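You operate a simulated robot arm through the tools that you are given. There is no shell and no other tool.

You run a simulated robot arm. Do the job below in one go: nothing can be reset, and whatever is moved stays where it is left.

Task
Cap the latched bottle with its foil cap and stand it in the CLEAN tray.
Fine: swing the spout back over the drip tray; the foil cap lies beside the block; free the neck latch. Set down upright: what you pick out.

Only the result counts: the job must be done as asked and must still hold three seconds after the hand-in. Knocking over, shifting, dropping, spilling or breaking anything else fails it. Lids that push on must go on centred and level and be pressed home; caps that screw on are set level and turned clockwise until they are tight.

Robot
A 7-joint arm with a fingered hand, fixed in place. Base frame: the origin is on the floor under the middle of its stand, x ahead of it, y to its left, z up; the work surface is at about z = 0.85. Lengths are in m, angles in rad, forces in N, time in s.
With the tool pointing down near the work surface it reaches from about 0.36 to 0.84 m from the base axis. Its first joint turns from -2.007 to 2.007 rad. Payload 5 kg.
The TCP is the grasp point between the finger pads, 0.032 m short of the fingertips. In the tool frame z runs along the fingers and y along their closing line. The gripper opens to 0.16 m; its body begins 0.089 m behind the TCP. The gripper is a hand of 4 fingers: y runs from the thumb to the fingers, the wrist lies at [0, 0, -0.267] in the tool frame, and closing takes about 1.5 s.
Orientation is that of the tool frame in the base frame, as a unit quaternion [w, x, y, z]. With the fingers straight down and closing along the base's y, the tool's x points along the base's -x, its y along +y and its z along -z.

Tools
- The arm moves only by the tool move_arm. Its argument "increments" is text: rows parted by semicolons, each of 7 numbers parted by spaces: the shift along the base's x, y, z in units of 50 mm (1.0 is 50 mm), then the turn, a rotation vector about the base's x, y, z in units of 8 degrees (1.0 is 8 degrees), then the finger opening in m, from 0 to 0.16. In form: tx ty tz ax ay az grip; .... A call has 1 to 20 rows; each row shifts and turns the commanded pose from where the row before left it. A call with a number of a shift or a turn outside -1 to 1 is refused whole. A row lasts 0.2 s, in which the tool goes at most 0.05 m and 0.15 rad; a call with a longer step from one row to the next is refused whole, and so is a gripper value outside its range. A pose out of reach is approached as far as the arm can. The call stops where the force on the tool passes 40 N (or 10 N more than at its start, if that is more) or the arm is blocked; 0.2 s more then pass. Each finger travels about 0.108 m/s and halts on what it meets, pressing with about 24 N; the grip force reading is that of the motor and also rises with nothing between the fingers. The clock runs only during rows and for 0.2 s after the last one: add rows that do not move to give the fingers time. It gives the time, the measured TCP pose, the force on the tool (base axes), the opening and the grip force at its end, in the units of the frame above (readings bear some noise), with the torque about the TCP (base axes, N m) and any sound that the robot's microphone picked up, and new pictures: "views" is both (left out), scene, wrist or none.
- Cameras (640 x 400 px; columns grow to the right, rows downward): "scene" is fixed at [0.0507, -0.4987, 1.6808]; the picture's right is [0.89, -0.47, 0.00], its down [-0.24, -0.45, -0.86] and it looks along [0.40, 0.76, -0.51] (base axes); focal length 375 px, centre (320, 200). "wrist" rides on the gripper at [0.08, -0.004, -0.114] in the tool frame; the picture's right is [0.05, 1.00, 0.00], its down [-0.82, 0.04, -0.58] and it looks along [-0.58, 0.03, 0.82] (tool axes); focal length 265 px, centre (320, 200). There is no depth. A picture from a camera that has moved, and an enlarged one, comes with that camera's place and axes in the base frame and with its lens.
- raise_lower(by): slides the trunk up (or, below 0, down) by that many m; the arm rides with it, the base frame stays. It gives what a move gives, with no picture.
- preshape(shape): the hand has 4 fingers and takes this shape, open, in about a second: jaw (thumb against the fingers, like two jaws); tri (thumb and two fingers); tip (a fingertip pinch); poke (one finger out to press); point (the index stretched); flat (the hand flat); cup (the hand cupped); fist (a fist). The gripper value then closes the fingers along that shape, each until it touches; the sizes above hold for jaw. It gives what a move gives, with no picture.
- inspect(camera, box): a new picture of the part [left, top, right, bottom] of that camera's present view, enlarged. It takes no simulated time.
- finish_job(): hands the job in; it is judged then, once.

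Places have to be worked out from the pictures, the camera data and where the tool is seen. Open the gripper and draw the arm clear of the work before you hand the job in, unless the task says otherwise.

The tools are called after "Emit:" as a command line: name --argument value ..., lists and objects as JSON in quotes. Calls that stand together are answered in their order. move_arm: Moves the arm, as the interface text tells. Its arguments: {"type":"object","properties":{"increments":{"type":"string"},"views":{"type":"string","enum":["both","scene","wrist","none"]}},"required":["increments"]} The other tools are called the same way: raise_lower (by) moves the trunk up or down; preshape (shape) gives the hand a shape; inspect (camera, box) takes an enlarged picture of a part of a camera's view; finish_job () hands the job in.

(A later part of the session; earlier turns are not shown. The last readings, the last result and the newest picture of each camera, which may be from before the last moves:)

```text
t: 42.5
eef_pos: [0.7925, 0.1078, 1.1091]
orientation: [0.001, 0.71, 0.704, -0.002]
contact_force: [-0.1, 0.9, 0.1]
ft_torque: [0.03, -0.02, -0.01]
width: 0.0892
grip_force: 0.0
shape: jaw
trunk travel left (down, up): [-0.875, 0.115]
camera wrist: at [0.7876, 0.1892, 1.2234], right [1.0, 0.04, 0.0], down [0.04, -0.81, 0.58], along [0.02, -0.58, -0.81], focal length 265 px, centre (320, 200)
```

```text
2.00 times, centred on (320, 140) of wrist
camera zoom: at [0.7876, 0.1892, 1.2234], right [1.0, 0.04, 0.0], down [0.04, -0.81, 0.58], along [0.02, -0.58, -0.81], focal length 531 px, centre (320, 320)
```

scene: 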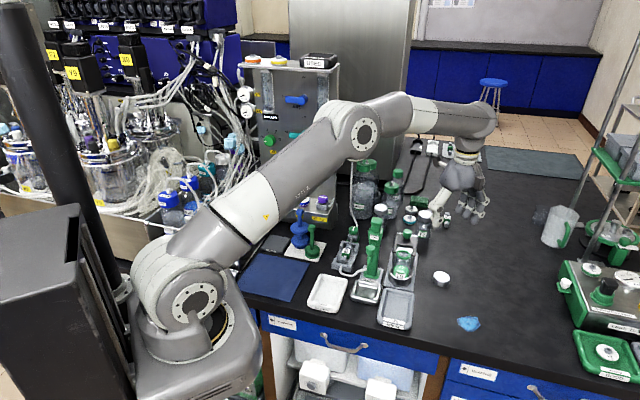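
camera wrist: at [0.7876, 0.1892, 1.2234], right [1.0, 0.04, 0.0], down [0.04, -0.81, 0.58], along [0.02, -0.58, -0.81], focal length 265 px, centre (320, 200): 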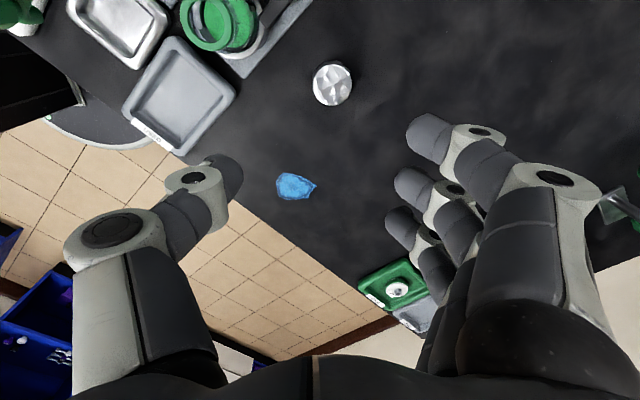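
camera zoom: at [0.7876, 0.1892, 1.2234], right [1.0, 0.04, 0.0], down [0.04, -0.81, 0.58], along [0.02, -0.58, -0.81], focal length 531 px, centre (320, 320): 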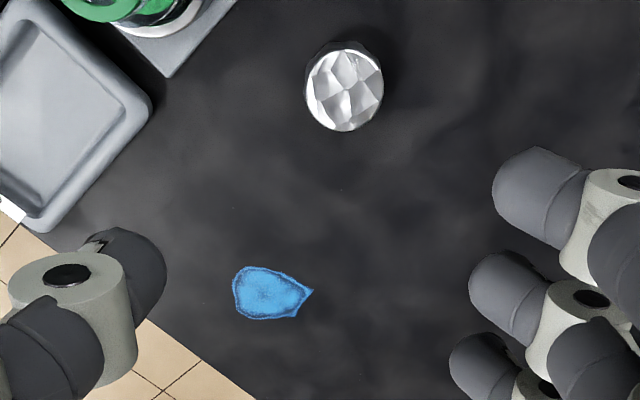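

The cap is at about (0.80, 0.111). I align over it and descend to z of about 0.98 for a closer check.

Emit:
move_arm --increments "0.18 0.12 -0.8 0 0 0 0.09; 0 0 -0.9 0 0 0 0.09; 0 0 -0.9 0 0 0 0.09" --views "both"

Emit:
inspect --camera "wrist" --box '[160, 60, 480, 260]'

Emit:
inspect --camera "scene" --box '[400, 220, 496, 300]'

```text
t: 43.3
eef_pos: [0.8002, 0.1158, 0.9812]
orientation: [0.0, 0.708, 0.706, -0.002]
contact_force: [-0.2, 0.8, 0.4]
ft_torque: [-0.02, 0.03, 0.01]
width: 0.0895
grip_force: 0.0
shape: jaw
trunk travel left (down, up): [-0.875, 0.115]
camera wrist: at [0.795, 0.1964, 1.0944], right [1.0, 0.05, 0.0], down [0.04, -0.81, 0.58], along [0.03, -0.58, -0.81], focal length 265 px, centre (320, 200)
```

scene: 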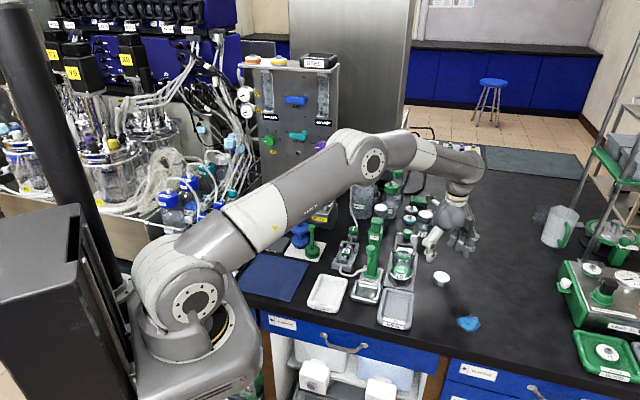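
wrist: 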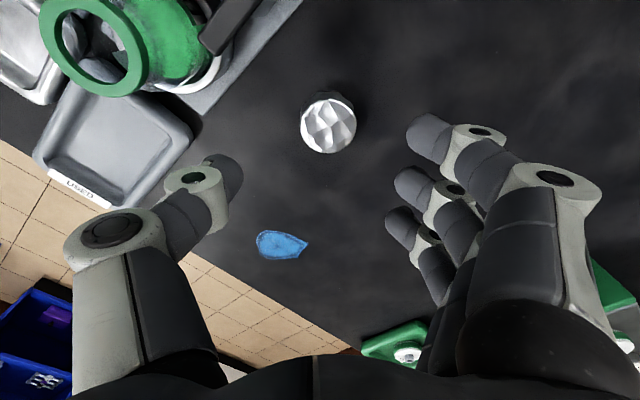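

```text
2.00 times, centred on (320, 160) of wrist
camera zoom: at [0.795, 0.1964, 1.0944], right [1.0, 0.05, 0.0], down [0.04, -0.81, 0.58], along [0.03, -0.58, -0.81], focal length 531 px, centre (320, 280)
```

zoom: 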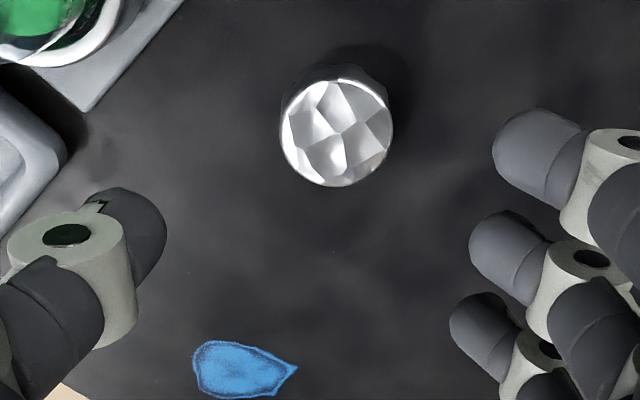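

```text
5.00 times, centred on (448, 260) of scene
camera zoom: at [0.0507, -0.4987, 1.6808], right [0.89, -0.47, 0.0], down [-0.24, -0.45, -0.86], along [0.4, 0.76, -0.51], focal length 1876 px, centre (-320, -100)
```

zoom: 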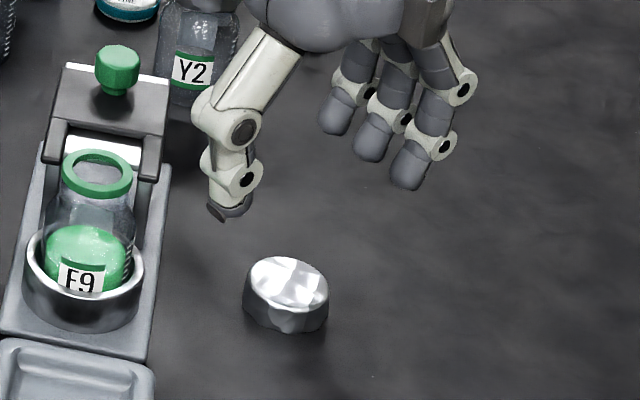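

Relative to the hand, the cap is 7 mm to +x and 2 mm to -y of the TCP. I correct for that and descend to z of about 0.90.

Emit:
move_arm --increments "0.15 0 -0.5 0 0 0 0.09; 0 0 -0.6 0 0 0 0.09; 0 0 -0.5 0 0 0 0.09" --views "both"

Emit:
inspect --camera "wrist" --box '[160, 80, 480, 280]'

Emit:
inspect --camera "scene" --box '[400, 230, 496, 310]'

```text
t: 44.1
eef_pos: [0.8086, 0.1153, 0.9014]
orientation: [0.001, 0.709, 0.705, -0.001]
contact_force: [0.0, 0.0, 0.9]
ft_torque: [0.0, 0.01, 0.02]
width: 0.0894
grip_force: 0.0
shape: jaw
trunk travel left (down, up): [-0.875, 0.115]
camera wrist: at [0.8039, 0.1958, 1.0148], right [1.0, 0.05, 0.0], down [0.04, -0.81, 0.58], along [0.03, -0.58, -0.81], focal length 265 px, centre (320, 200)
```

scene: 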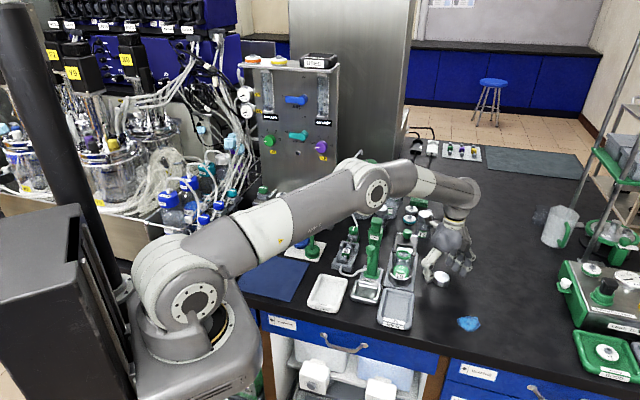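
wrist: 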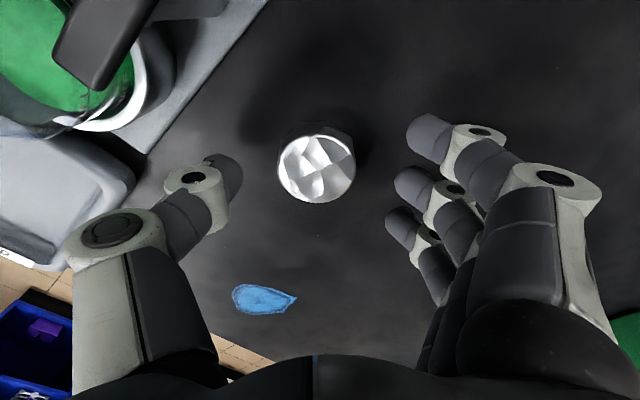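

```text
2.00 times, centred on (320, 180) of wrist
camera zoom: at [0.8039, 0.1958, 1.0148], right [1.0, 0.05, 0.0], down [0.04, -0.81, 0.58], along [0.03, -0.58, -0.81], focal length 531 px, centre (320, 240)
```

zoom: 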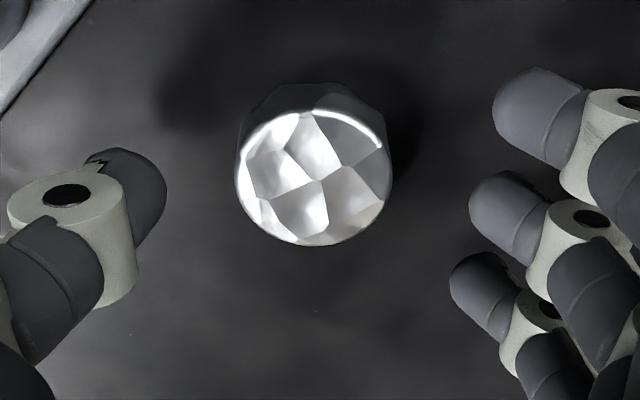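

```text
5.00 times, centred on (448, 270) of scene
camera zoom: at [0.0507, -0.4987, 1.6808], right [0.89, -0.47, 0.0], down [-0.24, -0.45, -0.86], along [0.4, 0.76, -0.51], focal length 1876 px, centre (-320, -150)
```

zoom: 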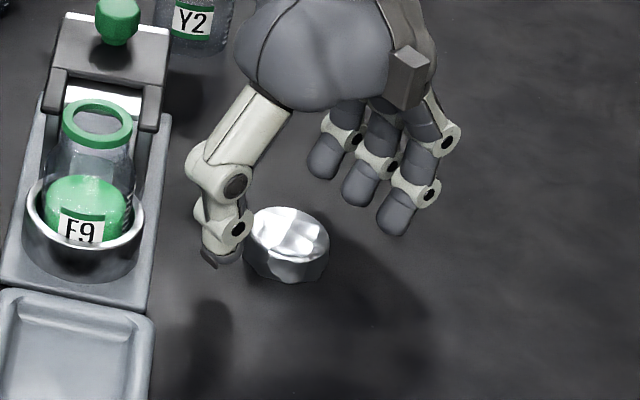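

The cap is centred between the pads to within about 1 mm. I descend the last 12 mm, close on the cap and read the opening.

Emit:
move_arm --increments "0 0.06 -0.14 0 0 0 0.09; 0 0 -0.1 0 0 0 0.09; 0 0 0 0 0 0 0.07; 0 0 0 0 0 0 0.06; 0 0 0 0 0 0 0.05; 0 0 0 0 0 0 0.04; 0 0 0 0 0 0 0.03; 0 0 0 0 0 0 0.03; 0 0 0 0 0 0 0.03" --views "both"

Emit:
inspect --camera "wrist" --box '[160, 80, 480, 280]'

Emit:
inspect --camera "scene" --box '[410, 240, 490, 300]'

```text
t: 46.1
eef_pos: [0.8088, 0.117, 0.888]
orientation: [0.001, 0.709, 0.705, -0.002]
contact_force: [-0.5, 0.1, 1.0]
ft_torque: [0.04, -0.02, 0.0]
width: 0.0292
grip_force: 23.9
shape: jaw
trunk travel left (down, up): [-0.875, 0.115]
camera wrist: at [0.8037, 0.1984, 1.0022], right [1.0, 0.05, 0.0], down [0.04, -0.81, 0.58], along [0.03, -0.58, -0.81], focal length 265 px, centre (320, 200)
```

scene: 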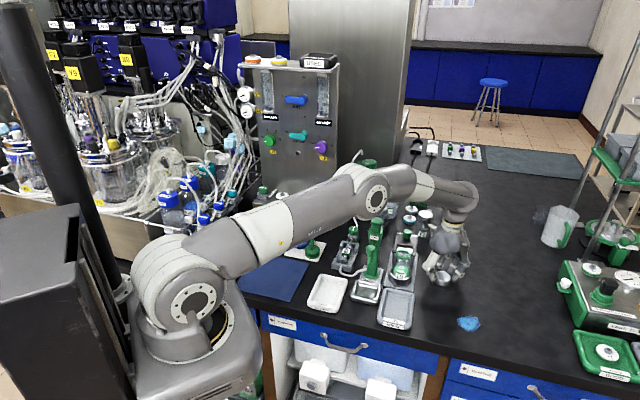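
wrist: 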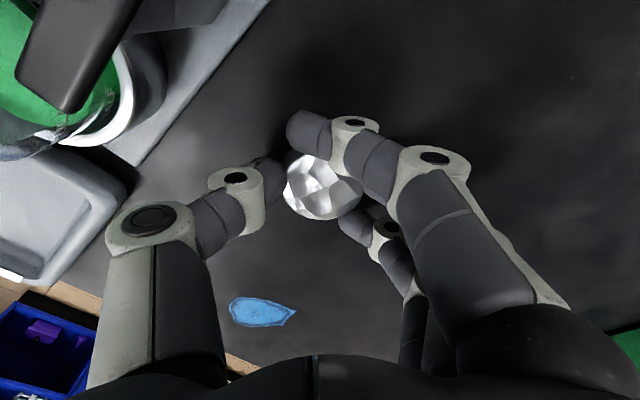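

```text
2.00 times, centred on (320, 180) of wrist
camera zoom: at [0.8037, 0.1984, 1.0022], right [1.0, 0.05, 0.0], down [0.04, -0.81, 0.58], along [0.03, -0.58, -0.81], focal length 531 px, centre (320, 240)
```

zoom: 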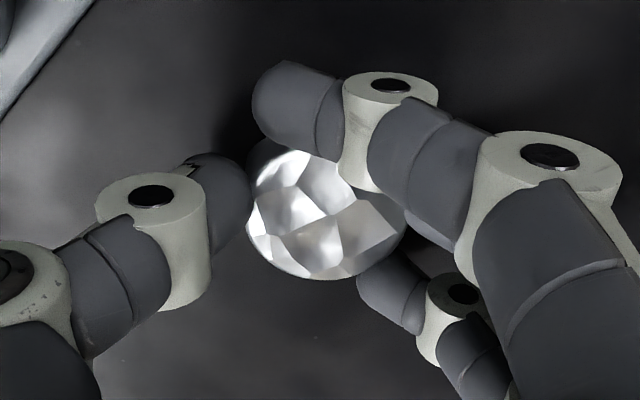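

```text
6.67 times, centred on (450, 270) of scene
camera zoom: at [0.0507, -0.4987, 1.6808], right [0.89, -0.47, 0.0], down [-0.24, -0.45, -0.86], along [0.4, 0.76, -0.51], focal length 2502 px, centre (-547, -267)
```

zoom: 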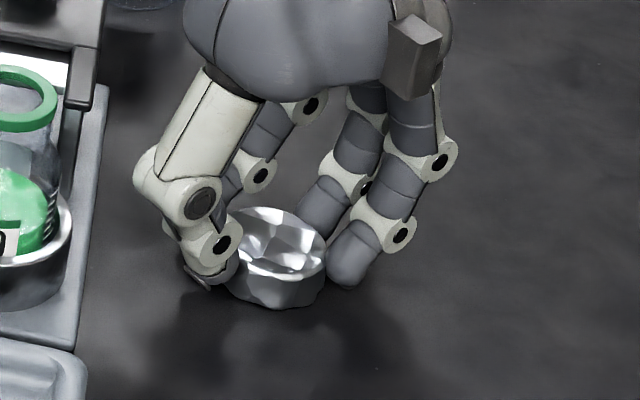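

The cap is held between the thumb and fingers, with its centre about (-4, +1.5) mm from the TCP in tool x/y. I lift it 30 mm and check that it stays level.

Emit:
move_arm --increments "0 0 0.1 0 0 0 0.03; 0 0 0.2 0 0 0 0.03; 0 0 0.3 0 0 0 0.03; 0 0 0 0 0 0 0.03" --views "both"

Emit:
inspect --camera "wrist" --box '[240, 130, 400, 230]'

Emit:
inspect --camera "scene" --box '[420, 240, 484, 290]'

```text
t: 47.1
eef_pos: [0.807, 0.1167, 0.9181]
orientation: [0.0, 0.708, 0.706, -0.002]
contact_force: [-0.1, -0.2, -0.1]
ft_torque: [0.01, -0.02, 0.03]
width: 0.0289
grip_force: 24.3
shape: jaw
trunk travel left (down, up): [-0.875, 0.115]
camera wrist: at [0.8038, 0.1977, 1.0316], right [1.0, 0.05, 0.0], down [0.04, -0.81, 0.58], along [0.03, -0.58, -0.81], focal length 265 px, centre (320, 200)
```

scene: 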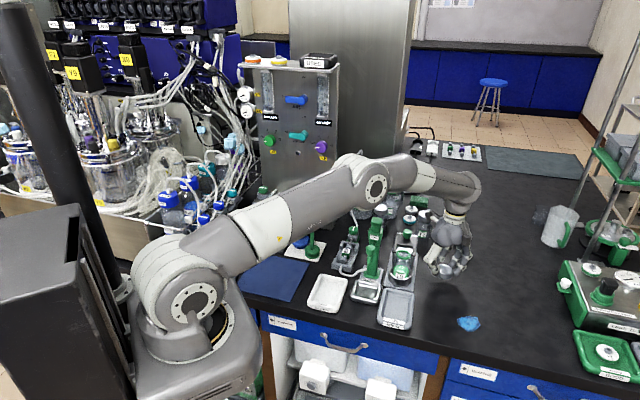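
wrist: 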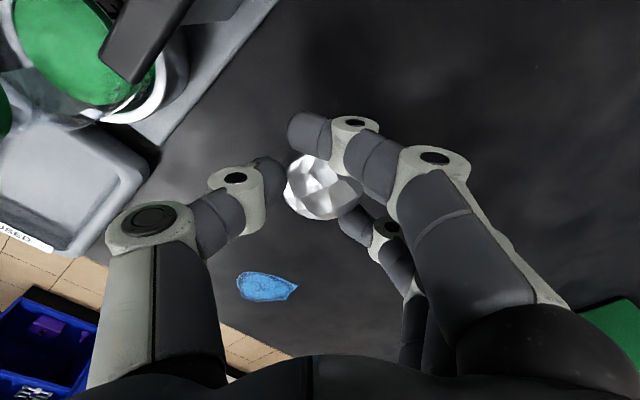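

```text
4.00 times, centred on (320, 180) of wrist
camera zoom: at [0.8038, 0.1977, 1.0316], right [1.0, 0.05, 0.0], down [0.04, -0.81, 0.58], along [0.03, -0.58, -0.81], focal length 1062 px, centre (320, 280)
```

zoom: 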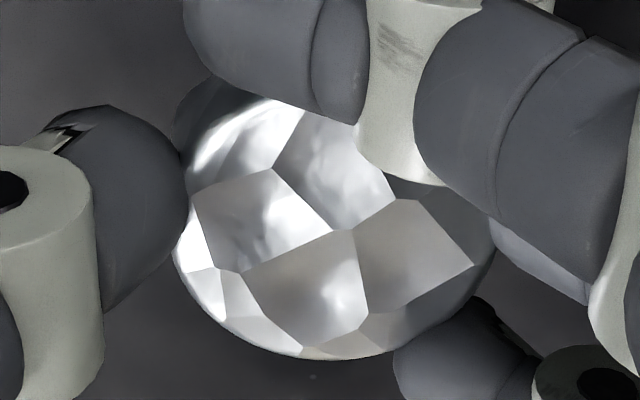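

```text
8.00 times, centred on (452, 265) of scene
camera zoom: at [0.0507, -0.4987, 1.6808], right [0.89, -0.47, 0.0], down [-0.24, -0.45, -0.86], along [0.4, 0.76, -0.51], focal length 3002 px, centre (-736, -320)
```

zoom: 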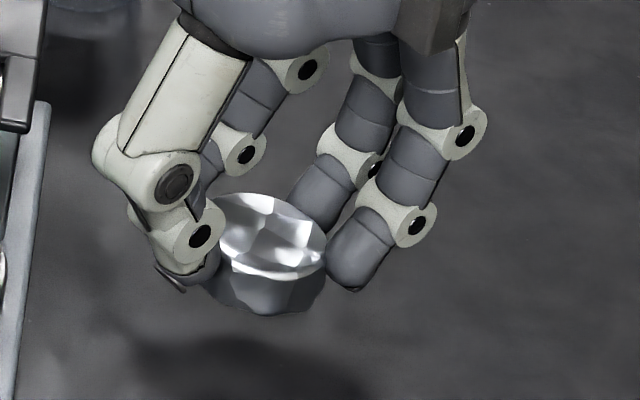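

The cap is held firmly and looks level, since its apparent slant matches the camera perspective. I raise it above the neck height, then bring it over the bottle at about (0.6935, 0.1755), staying about 3 cm above the neck.

Emit:
move_arm --increments "0 0 0.8 0 0 0 0.03; 0 0 0.8 0 0 0 0.03; 0 0 0.7 0 0 0 0.03; -0.6 0.3 0 0 0 0 0.03; -0.6 0.3 0 0 0 0 0.03; -0.6 0.35 0 0 0 0 0.03; -0.5 0.3 0 0 0 0 0.03; 0 0 0 0 0 0 0.03" --views "both"

Emit:
inspect --camera "wrist" --box '[220, 80, 420, 230]'

Emit:
inspect --camera "scene" --box '[360, 210, 440, 270]'

```text
t: 48.9
eef_pos: [0.6941, 0.1782, 1.0333]
orientation: [0.001, 0.709, 0.706, -0.002]
contact_force: [0.4, 0.5, 0.1]
ft_torque: [-0.02, -0.02, -0.01]
width: 0.0293
grip_force: 24.2
shape: jaw
trunk travel left (down, up): [-0.875, 0.115]
camera wrist: at [0.6896, 0.2594, 1.1473], right [1.0, 0.05, 0.0], down [0.04, -0.81, 0.58], along [0.03, -0.58, -0.81], focal length 265 px, centre (320, 200)
```

scene: 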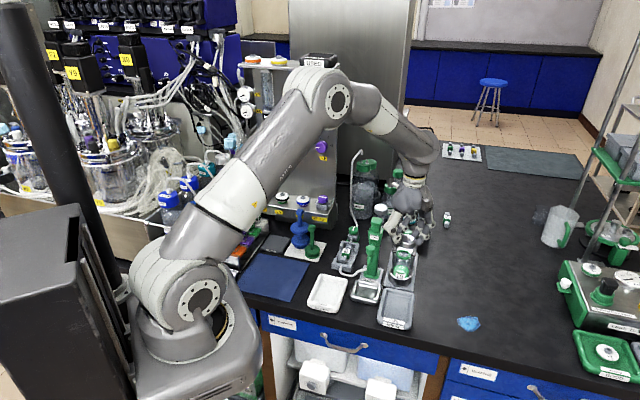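
wrist: 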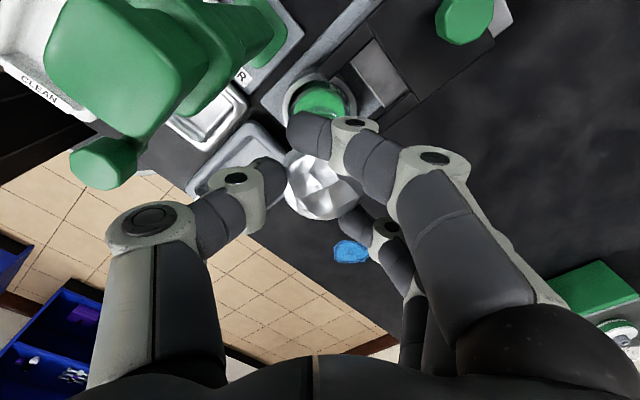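

```text
2.67 times, centred on (320, 155) of wrist
camera zoom: at [0.6896, 0.2594, 1.1473], right [1.0, 0.05, 0.0], down [0.04, -0.81, 0.58], along [0.03, -0.58, -0.81], focal length 708 px, centre (320, 320)
```

zoom: 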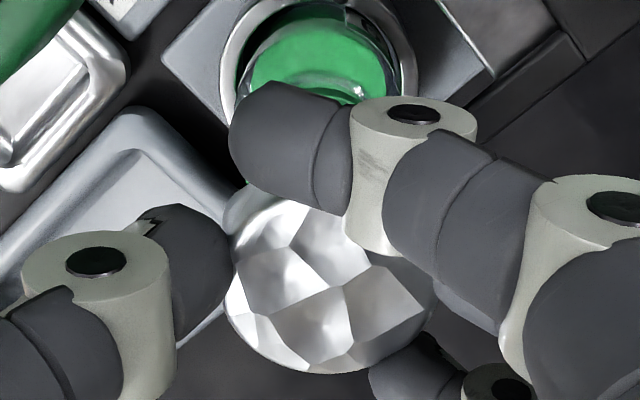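

```text
6.67 times, centred on (400, 240) of scene
camera zoom: at [0.0507, -0.4987, 1.6808], right [0.89, -0.47, 0.0], down [-0.24, -0.45, -0.86], along [0.4, 0.76, -0.51], focal length 2502 px, centre (-213, -67)
```

zoom: 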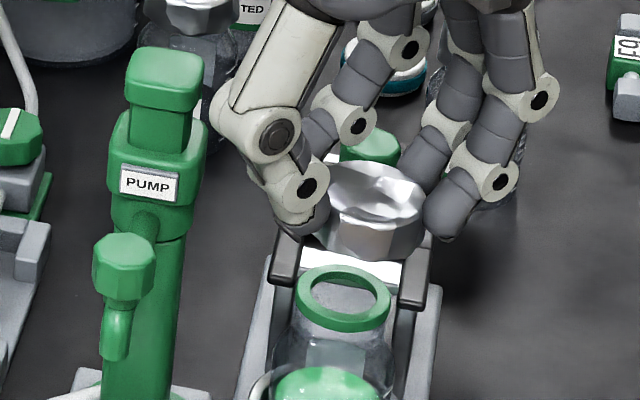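

The cap is about 3 mm too far +x and 2 mm too far -y relative to the bottle axis at (0.6928, 0.1763). I correct that and lower until the cap rim is about 4 mm above the neck.

Emit:
move_arm --increments "-0.066 0.042 -0.2 0 0 0 0.03; 0 0 -0.3 0 0 0 0.03; 0 0 -0.2 0 0 0 0.03; 0 0 0 0 0 0 0.03" --views "both"

Emit:
inspect --camera "wrist" --box '[220, 80, 420, 230]'

Emit:
inspect --camera "scene" --box '[378, 232, 426, 272]'

```text
t: 49.9
eef_pos: [0.689, 0.1807, 0.9983]
orientation: [0.0, 0.709, 0.705, -0.002]
contact_force: [0.1, 0.4, 0.5]
ft_torque: [0.01, 0.02, 0.01]
width: 0.029
grip_force: 24.0
shape: jaw
trunk travel left (down, up): [-0.875, 0.115]
camera wrist: at [0.6852, 0.2626, 1.1121], right [1.0, 0.05, 0.0], down [0.04, -0.81, 0.58], along [0.03, -0.58, -0.81], focal length 265 px, centre (320, 200)
```

scene: 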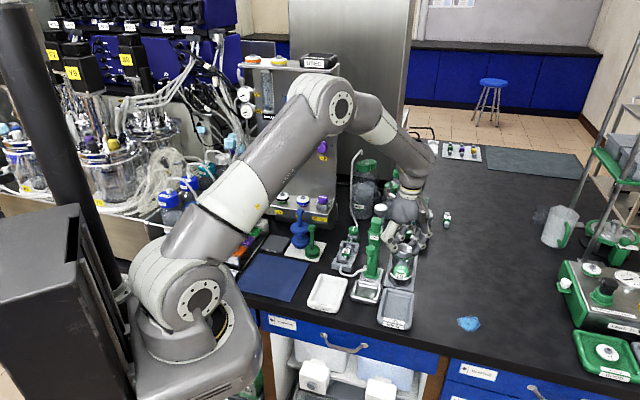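
wrist: 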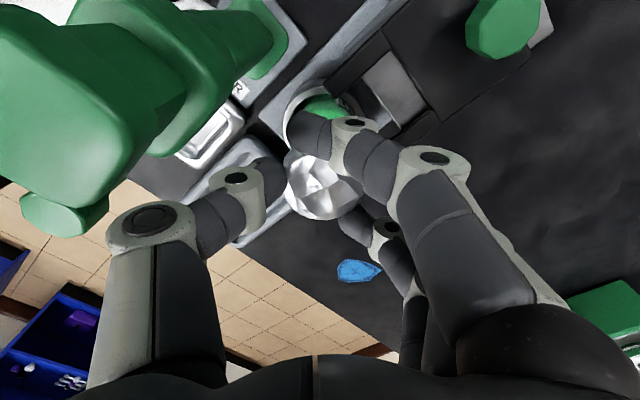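

```text
2.67 times, centred on (320, 155) of wrist
camera zoom: at [0.6852, 0.2626, 1.1121], right [1.0, 0.05, 0.0], down [0.04, -0.81, 0.58], along [0.03, -0.58, -0.81], focal length 708 px, centre (320, 320)
```

zoom: 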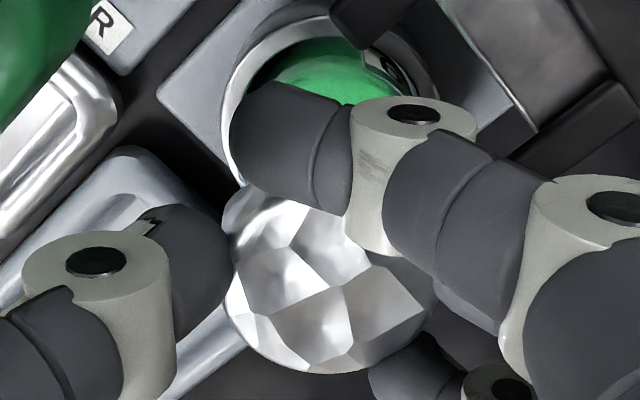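

```text
10.00 times, centred on (402, 252) of scene
camera zoom: at [0.0507, -0.4987, 1.6808], right [0.89, -0.47, 0.0], down [-0.24, -0.45, -0.86], along [0.4, 0.76, -0.51], focal length 3753 px, centre (-500, -320)
```

zoom: 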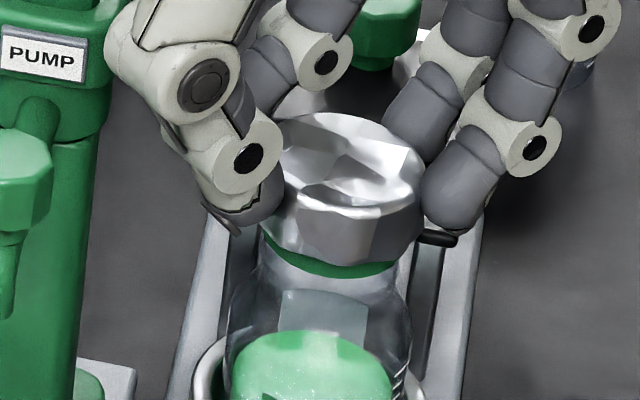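

Checked in both views, the cap is within about 1 mm of the bottle axis. I lower in small steps, watching the force.

Emit:
move_arm --increments "0 0 -0.06 0 0 0 0.03; 0 0 -0.06 0 0 0 0.03; 0 0 -0.06 0 0 0 0.03; 0 0 -0.06 0 0 0 0.03" --views "both"

Emit:
inspect --camera "scene" --box '[378, 232, 426, 272]'

Emit:
inspect --camera "wrist" --box '[220, 80, 420, 230]'

```text
t: 50.9
eef_pos: [0.6889, 0.1818, 0.9856]
orientation: [0.001, 0.709, 0.705, -0.001]
contact_force: [-0.1, -0.7, -0.3]
ft_torque: [0.01, 0.02, 0.0]
width: 0.0291
grip_force: 23.8
shape: jaw
trunk travel left (down, up): [-0.875, 0.115]
camera wrist: at [0.6853, 0.2626, 1.0997], right [1.0, 0.05, 0.0], down [0.04, -0.81, 0.58], along [0.03, -0.58, -0.81], focal length 265 px, centre (320, 200)
```

scene: 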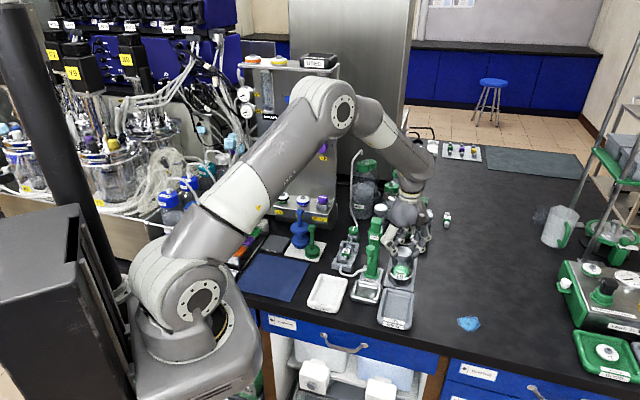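
wrist: 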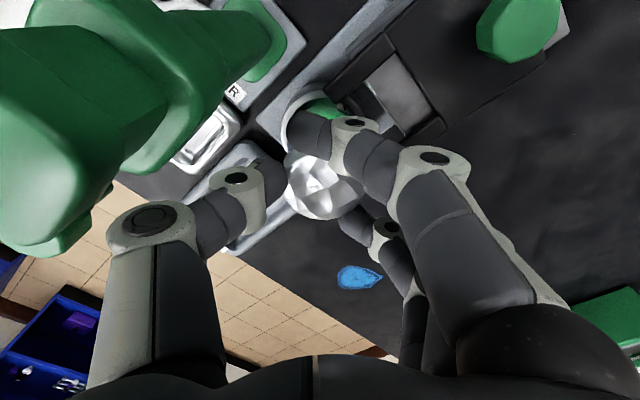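

```text
10.00 times, centred on (402, 252) of scene
camera zoom: at [0.0507, -0.4987, 1.6808], right [0.89, -0.47, 0.0], down [-0.24, -0.45, -0.86], along [0.4, 0.76, -0.51], focal length 3753 px, centre (-500, -320)
```

zoom: 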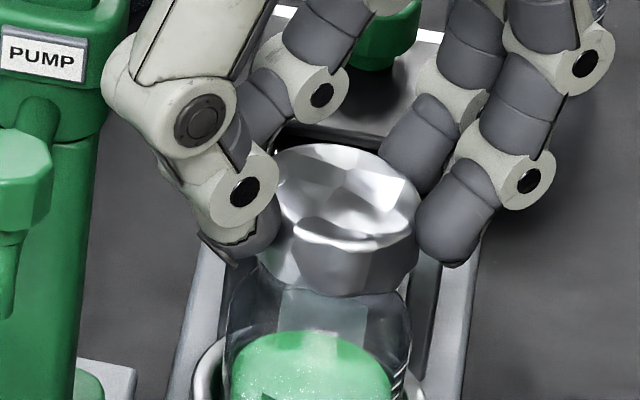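

```text
2.67 times, centred on (320, 155) of wrist
camera zoom: at [0.6853, 0.2626, 1.0997], right [1.0, 0.05, 0.0], down [0.04, -0.81, 0.58], along [0.03, -0.58, -0.81], focal length 708 px, centre (320, 320)
```

zoom: 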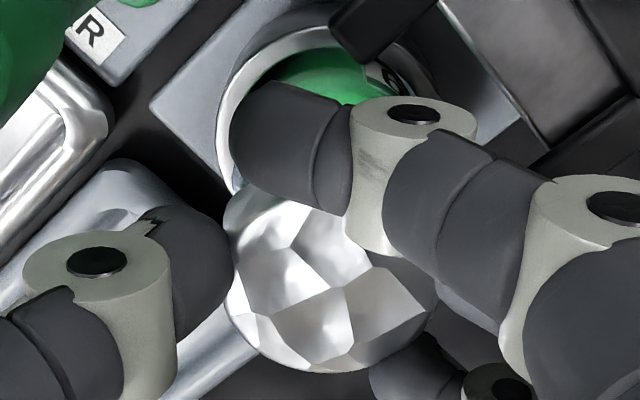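

The green neck ring is now inside the cap with no contact force. I keep lowering in 2 mm steps to press the cap home.

Emit:
move_arm --increments "0 0 -0.04 0 0 0 0.03; 0 0 -0.04 0 0 0 0.03; 0 0 -0.04 0 0 0 0.03" --views "none"

Emit:
inspect --camera "scene" --box '[378, 232, 426, 272]'

```text
t: 51.7
eef_pos: [0.6892, 0.1806, 0.9805]
orientation: [0.0, 0.709, 0.705, -0.002]
contact_force: [0.1, -0.8, -0.5]
ft_torque: [-0.02, 0.02, 0.01]
width: 0.0291
grip_force: 23.7
shape: jaw
trunk travel left (down, up): [-0.875, 0.115]
```

```text
10.00 times, centred on (402, 252) of scene
camera zoom: at [0.0507, -0.4987, 1.6808], right [0.89, -0.47, 0.0], down [-0.24, -0.45, -0.86], along [0.4, 0.76, -0.51], focal length 3753 px, centre (-500, -320)
```

zoom: 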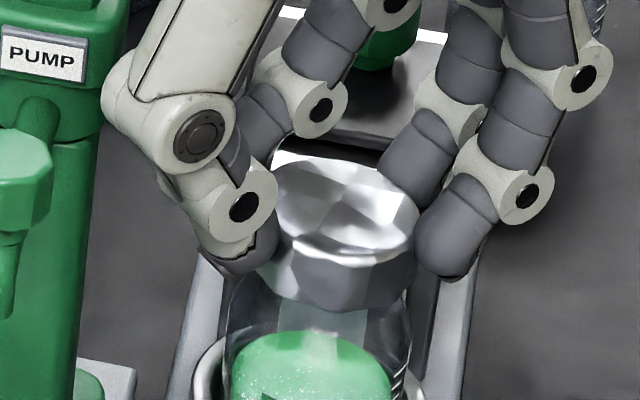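

There is still no contact force. I continue down in small steps.

Emit:
move_arm --increments "0 0 -0.03 0 0 0 0.03; 0 0 -0.03 0 0 0 0.03; 0 0 -0.03 0 0 0 0.03; 0 0 -0.03 0 0 0 0.03" --views "none"

Emit:
inspect --camera "scene" --box '[378, 232, 426, 272]'

```text
t: 52.7
eef_pos: [0.6905, 0.1818, 0.9764]
orientation: [0.002, 0.708, 0.706, 0.0]
contact_force: [0.8, 0.7, 18.7]
ft_torque: [-0.22, -0.41, 0.01]
width: 0.0295
grip_force: 24.0
shape: jaw
trunk travel left (down, up): [-0.875, 0.115]
heard: snap
```

```text
10.00 times, centred on (402, 252) of scene
camera zoom: at [0.0507, -0.4987, 1.6808], right [0.89, -0.47, 0.0], down [-0.24, -0.45, -0.86], along [0.4, 0.76, -0.51], focal length 3753 px, centre (-500, -320)
```

zoom: 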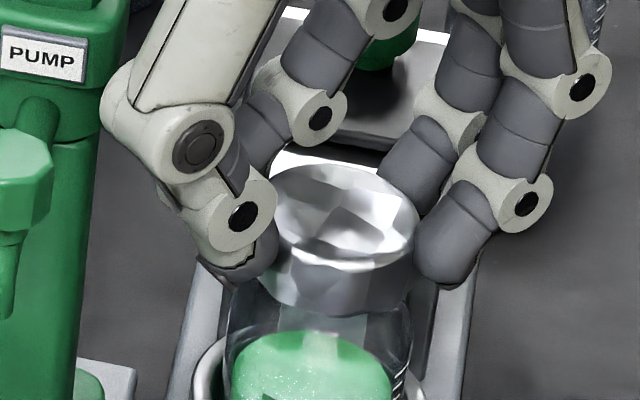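

I heard a snap at about 19 N of press with the cap centred, so the foil cap is on. I open the fingers, rise clear and inspect the cap.

Emit:
move_arm --increments "0 0 0 0 0 0 0.05; 0 0 0 0 0 0 0.07; 0 0 0 0 0 0 0.08; 0 0 0 0 0 0 0.08; 0 0 0.3 0 0 0 0.08; 0 0 0.7 0 0 0 0.08; 0 0 0.9 0 0 0 0.08; 0 0 0.6 0 0 0 0.08" --views "both"

Emit:
inspect --camera "scene" --box '[370, 230, 434, 280]'

Emit:
inspect --camera "wrist" --box '[240, 40, 400, 140]'

```text
t: 54.5
eef_pos: [0.6878, 0.1816, 1.0989]
orientation: [0.001, 0.71, 0.705, -0.003]
contact_force: [-0.3, -0.4, 0.0]
ft_torque: [-0.01, -0.01, 0.0]
width: 0.0792
grip_force: 0.0
shape: jaw
trunk travel left (down, up): [-0.875, 0.115]
camera wrist: at [0.6842, 0.263, 1.2122], right [1.0, 0.05, 0.0], down [0.04, -0.81, 0.58], along [0.03, -0.58, -0.81], focal length 265 px, centre (320, 200)
```

scene: 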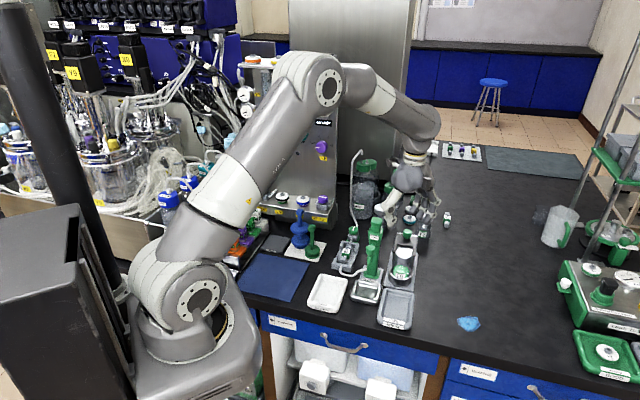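
wrist: 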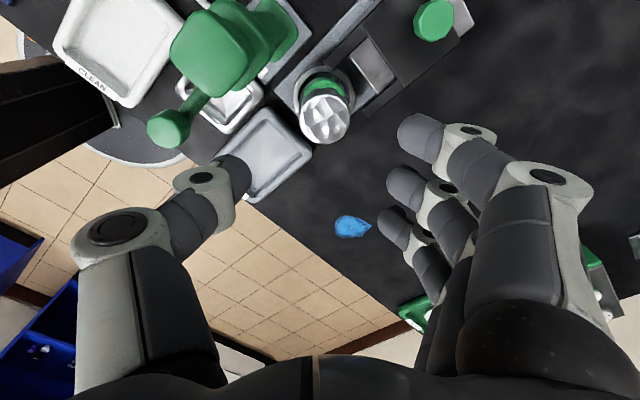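

```text
8.00 times, centred on (402, 255) of scene
camera zoom: at [0.0507, -0.4987, 1.6808], right [0.89, -0.47, 0.0], down [-0.24, -0.45, -0.86], along [0.4, 0.76, -0.51], focal length 3002 px, centre (-336, -240)
```

zoom: 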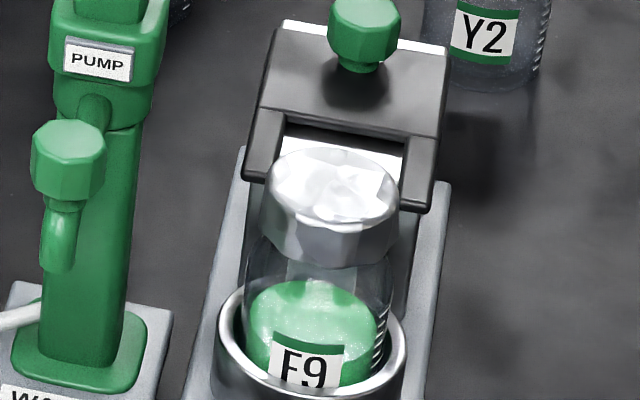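

```text
4.00 times, centred on (320, 90) of wrist
camera zoom: at [0.6842, 0.263, 1.2122], right [1.0, 0.05, 0.0], down [0.04, -0.81, 0.58], along [0.03, -0.58, -0.81], focal length 1062 px, centre (320, 640)
```

zoom: 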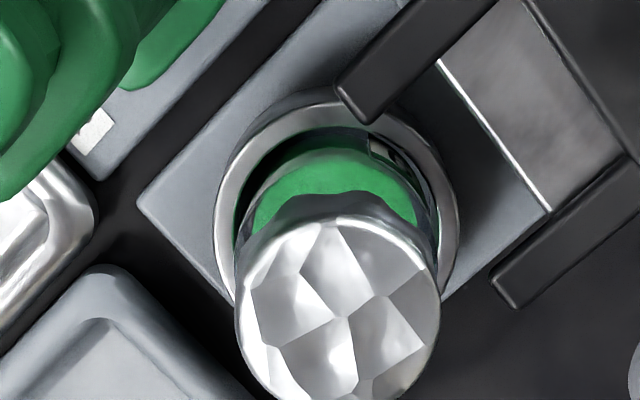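

The cap sits level and centred. To lift the bottle by its body, I want the thumb between the tines on the far side and the fingers on the near side, which is yaw 225°. I rise and try turning on by -135°.

Emit:
move_arm --increments "0 0 0.9 0 0 0 0.08; 0 0 0.2 0 0 -1 0.08; 0 0 0 0 0 -1 0.08; 0 0 0 0 0 -1 0.08; 0 0 0 0 0 -1 0.08; 0 0 0 0 0 -1 0.08; 0 0 0 0 0 -1 0.08; 0 0 0 0 0 -1 0.08; 0 0 0 0 0 -1 0.08; 0 0 0 0 0 -1 0.08; 0 0 0 0 0 -1 0.08; 0 0 0 0 0 -1 0.08; 0 0 0 0 0 -1 0.08; 0 0 0 0 0 -1 0.08; 0 0 0 0 0 -1 0.08; 0 0 0 0 0 -1 0.08; 0 0 0 0 0 -1 0.08; 0 0 0 0 0 -0.9 0.08" --views "both"

```text
t: 58.3
eef_pos: [0.6899, 0.181, 1.1546]
orientation: [-0.002, 0.922, -0.388, -0.001]
contact_force: [0.2, 0.4, 0.8]
ft_torque: [-0.01, -0.02, 0.0]
width: 0.0793
grip_force: 0.1
shape: jaw
trunk travel left (down, up): [-0.875, 0.115]
camera wrist: at [0.7483, 0.1271, 1.2675], right [-0.68, -0.74, 0.0], down [-0.6, 0.55, 0.58], along [-0.43, 0.39, -0.81], focal length 265 px, centre (320, 200)
```

scene: 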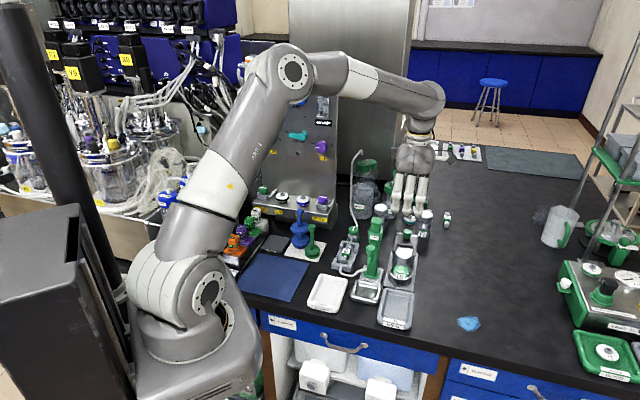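
wrist: 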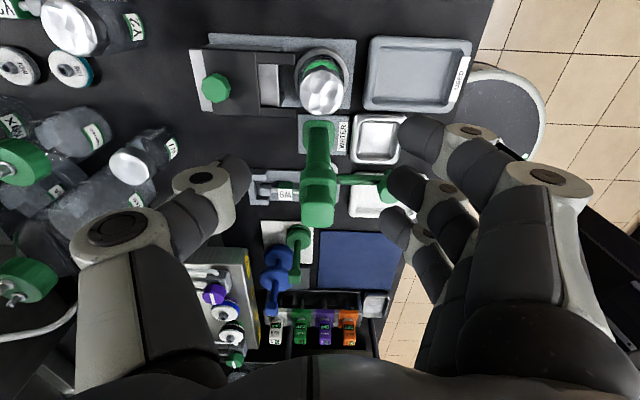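

Yaw 225° is reachable, and the camera is on the outer side with a clear view. I align over the bottle axis at about (0.693, 0.1775) and descend to z of about 1.03 to check centring.

Emit:
move_arm --increments "0.11 -0.12 -0.8 0 0 0 0.08; 0 0 -0.9 0 0 0 0.08; 0 0 -0.8 0 0 0 0.08" --views "both"

Emit:
inspect --camera "wrist" --box '[160, 60, 480, 260]'

Emit:
inspect --camera "scene" --box '[360, 210, 440, 270]'

```text
t: 59.1
eef_pos: [0.6951, 0.1738, 1.0288]
orientation: [-0.001, 0.922, -0.386, -0.001]
contact_force: [0.4, 0.6, -0.2]
ft_torque: [0.0, 0.03, -0.01]
width: 0.0792
grip_force: 0.0
shape: jaw
trunk travel left (down, up): [-0.875, 0.115]
camera wrist: at [0.7544, 0.1197, 1.1425], right [-0.68, -0.74, 0.0], down [-0.6, 0.55, 0.58], along [-0.43, 0.39, -0.81], focal length 265 px, centre (320, 200)
```

scene: 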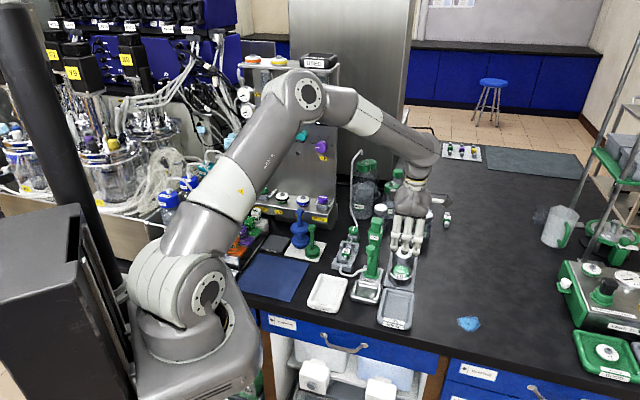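
wrist: 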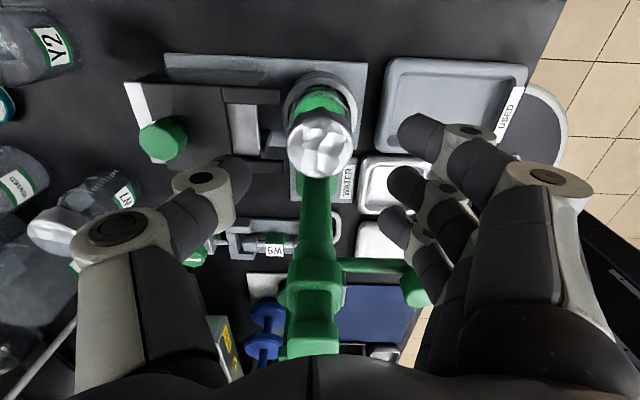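

```text
2.00 times, centred on (320, 160) of wrist
camera zoom: at [0.7544, 0.1197, 1.1425], right [-0.68, -0.74, 0.0], down [-0.6, 0.55, 0.58], along [-0.43, 0.39, -0.81], focal length 531 px, centre (320, 280)
```

zoom: 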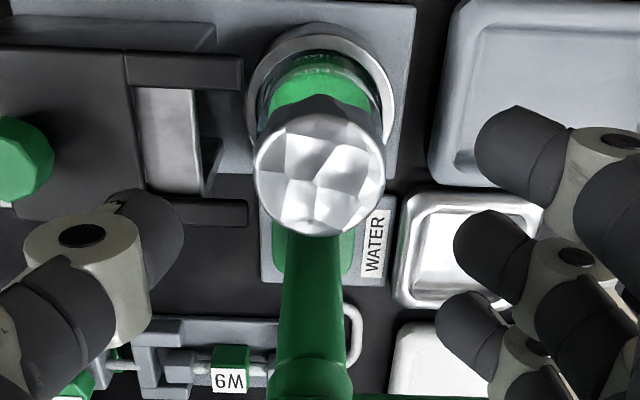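

```text
6.67 times, centred on (400, 240) of scene
camera zoom: at [0.0507, -0.4987, 1.6808], right [0.89, -0.47, 0.0], down [-0.24, -0.45, -0.86], along [0.4, 0.76, -0.51], focal length 2502 px, centre (-213, -67)
```

zoom: 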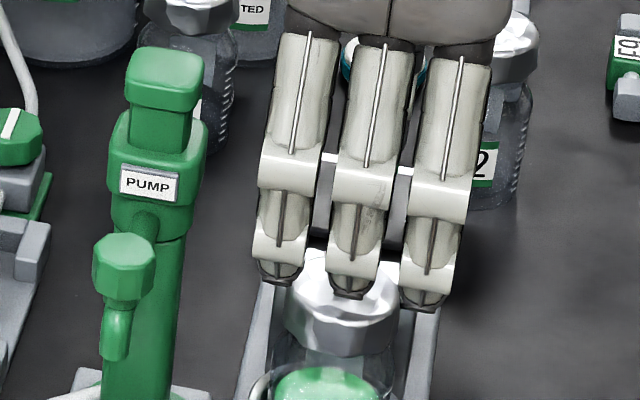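

The cap is centred on the tool axis to within about 2 mm. I descend so that the fingertips are at about z = 0.932, just above the latch plate, around the cap and bottle shoulder.

Emit:
move_arm --increments "0 0 -0.5 0 0 0 0.075; 0 0 -0.4 0 0 0 0.075; 0 0 -0.2 0 0 0 0.075; 0 0 -0.1 0 0 0 0.075" --views "both"

Emit:
inspect --camera "wrist" --box '[160, 80, 480, 280]'

Emit:
inspect --camera "scene" --box '[360, 220, 440, 280]'

```text
t: 60.1
eef_pos: [0.6947, 0.1752, 0.9687]
orientation: [-0.002, 0.922, -0.386, -0.001]
contact_force: [-0.2, -0.1, -0.6]
ft_torque: [0.01, 0.0, -0.01]
width: 0.0757
grip_force: 0.2
shape: jaw
trunk travel left (down, up): [-0.875, 0.115]
camera wrist: at [0.7545, 0.1211, 1.0826], right [-0.68, -0.74, 0.0], down [-0.6, 0.55, 0.58], along [-0.43, 0.39, -0.81], focal length 265 px, centre (320, 200)
```

scene: 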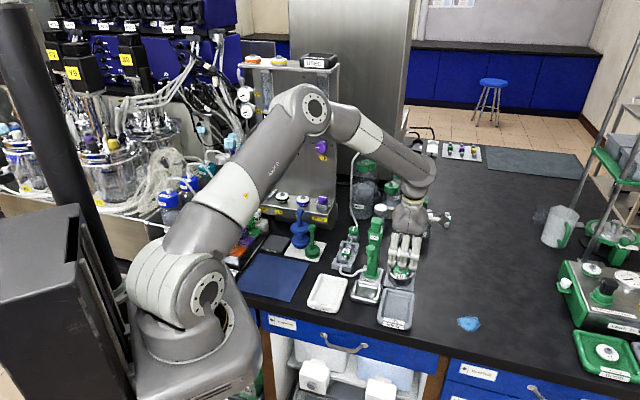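
wrist: 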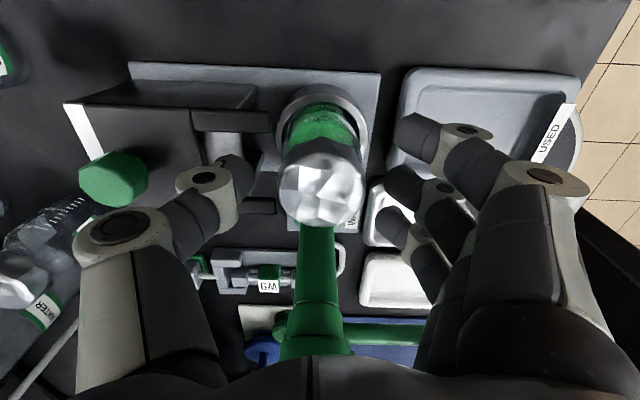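

```text
2.00 times, centred on (320, 180) of wrist
camera zoom: at [0.7545, 0.1211, 1.0826], right [-0.68, -0.74, 0.0], down [-0.6, 0.55, 0.58], along [-0.43, 0.39, -0.81], focal length 531 px, centre (320, 240)
```

zoom: 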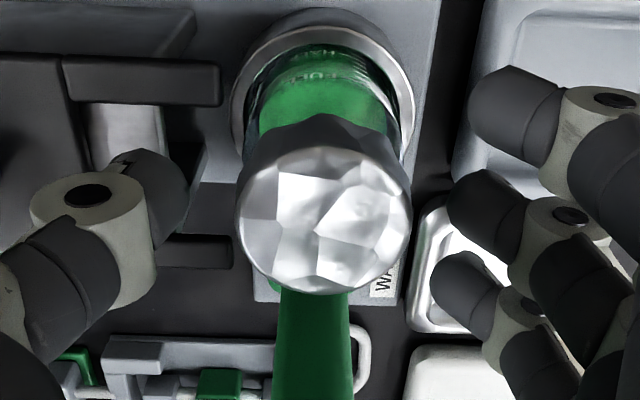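

```text
6.67 times, centred on (400, 250) of scene
camera zoom: at [0.0507, -0.4987, 1.6808], right [0.89, -0.47, 0.0], down [-0.24, -0.45, -0.86], along [0.4, 0.76, -0.51], focal length 2502 px, centre (-213, -133)
```

zoom: 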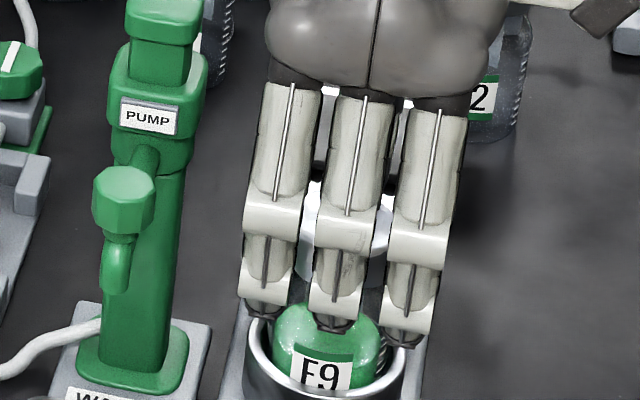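

The thumb is in the fork slot without contact and the fingers are in front of the bottle. I lower 2 mm more and close on the cap and shoulder.

Emit:
move_arm --increments "0 0 -0.04 0 0 0 0.07; 0 0 0 0 0 0 0.06; 0 0 0 0 0 0 0.05; 0 0 0 0 0 0 0.04; 0 0 0 0 0 0 0.03; 0 0 0 0 0 0 0.03; 0 0 0 0 0 0 0.03" --views "both"

Emit:
inspect --camera "wrist" --box '[160, 80, 480, 280]'

Emit:
inspect --camera "scene" --box '[370, 230, 434, 280]'

```text
t: 61.7
eef_pos: [0.6966, 0.1756, 0.9666]
orientation: [-0.002, 0.922, -0.386, -0.001]
contact_force: [1.1, 1.0, -1.9]
ft_torque: [-0.01, 0.01, 0.02]
width: 0.0299
grip_force: 24.2
shape: jaw
trunk travel left (down, up): [-0.875, 0.115]
camera wrist: at [0.7547, 0.1214, 1.0802], right [-0.68, -0.74, 0.0], down [-0.6, 0.55, 0.58], along [-0.43, 0.39, -0.81], focal length 265 px, centre (320, 200)
```

scene: 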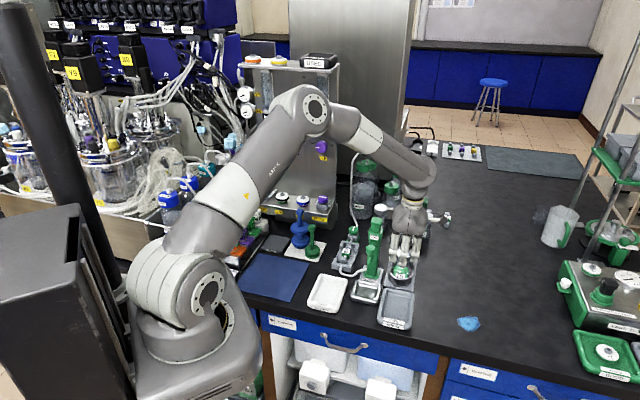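
wrist: 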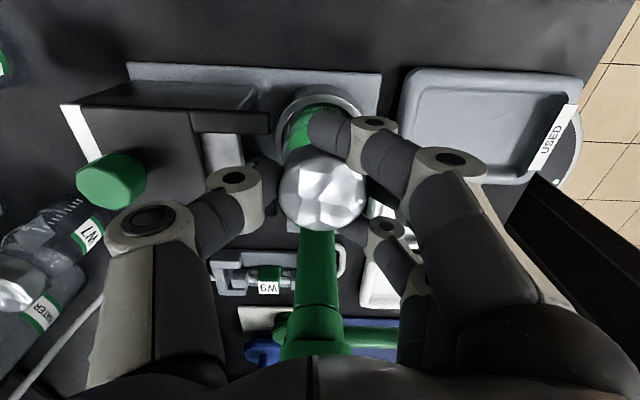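

```text
2.00 times, centred on (320, 180) of wrist
camera zoom: at [0.7547, 0.1214, 1.0802], right [-0.68, -0.74, 0.0], down [-0.6, 0.55, 0.58], along [-0.43, 0.39, -0.81], focal length 531 px, centre (320, 240)
```

zoom: 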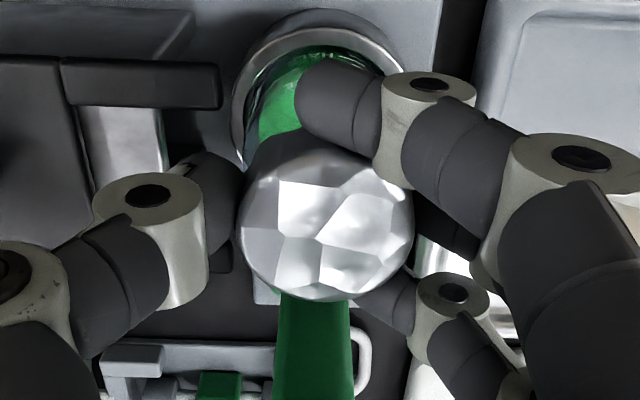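

```text
8.00 times, centred on (402, 255) of scene
camera zoom: at [0.0507, -0.4987, 1.6808], right [0.89, -0.47, 0.0], down [-0.24, -0.45, -0.86], along [0.4, 0.76, -0.51], focal length 3002 px, centre (-336, -240)
```

zoom: 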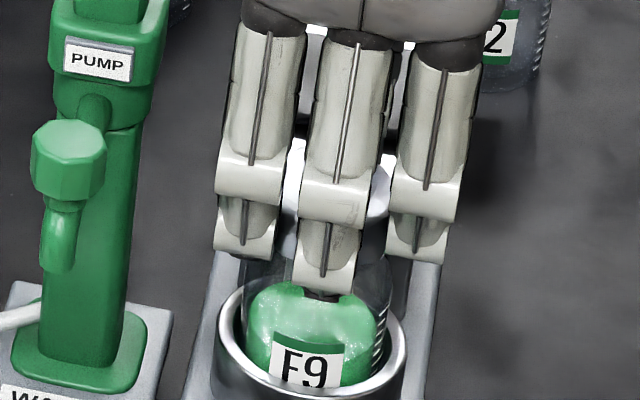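

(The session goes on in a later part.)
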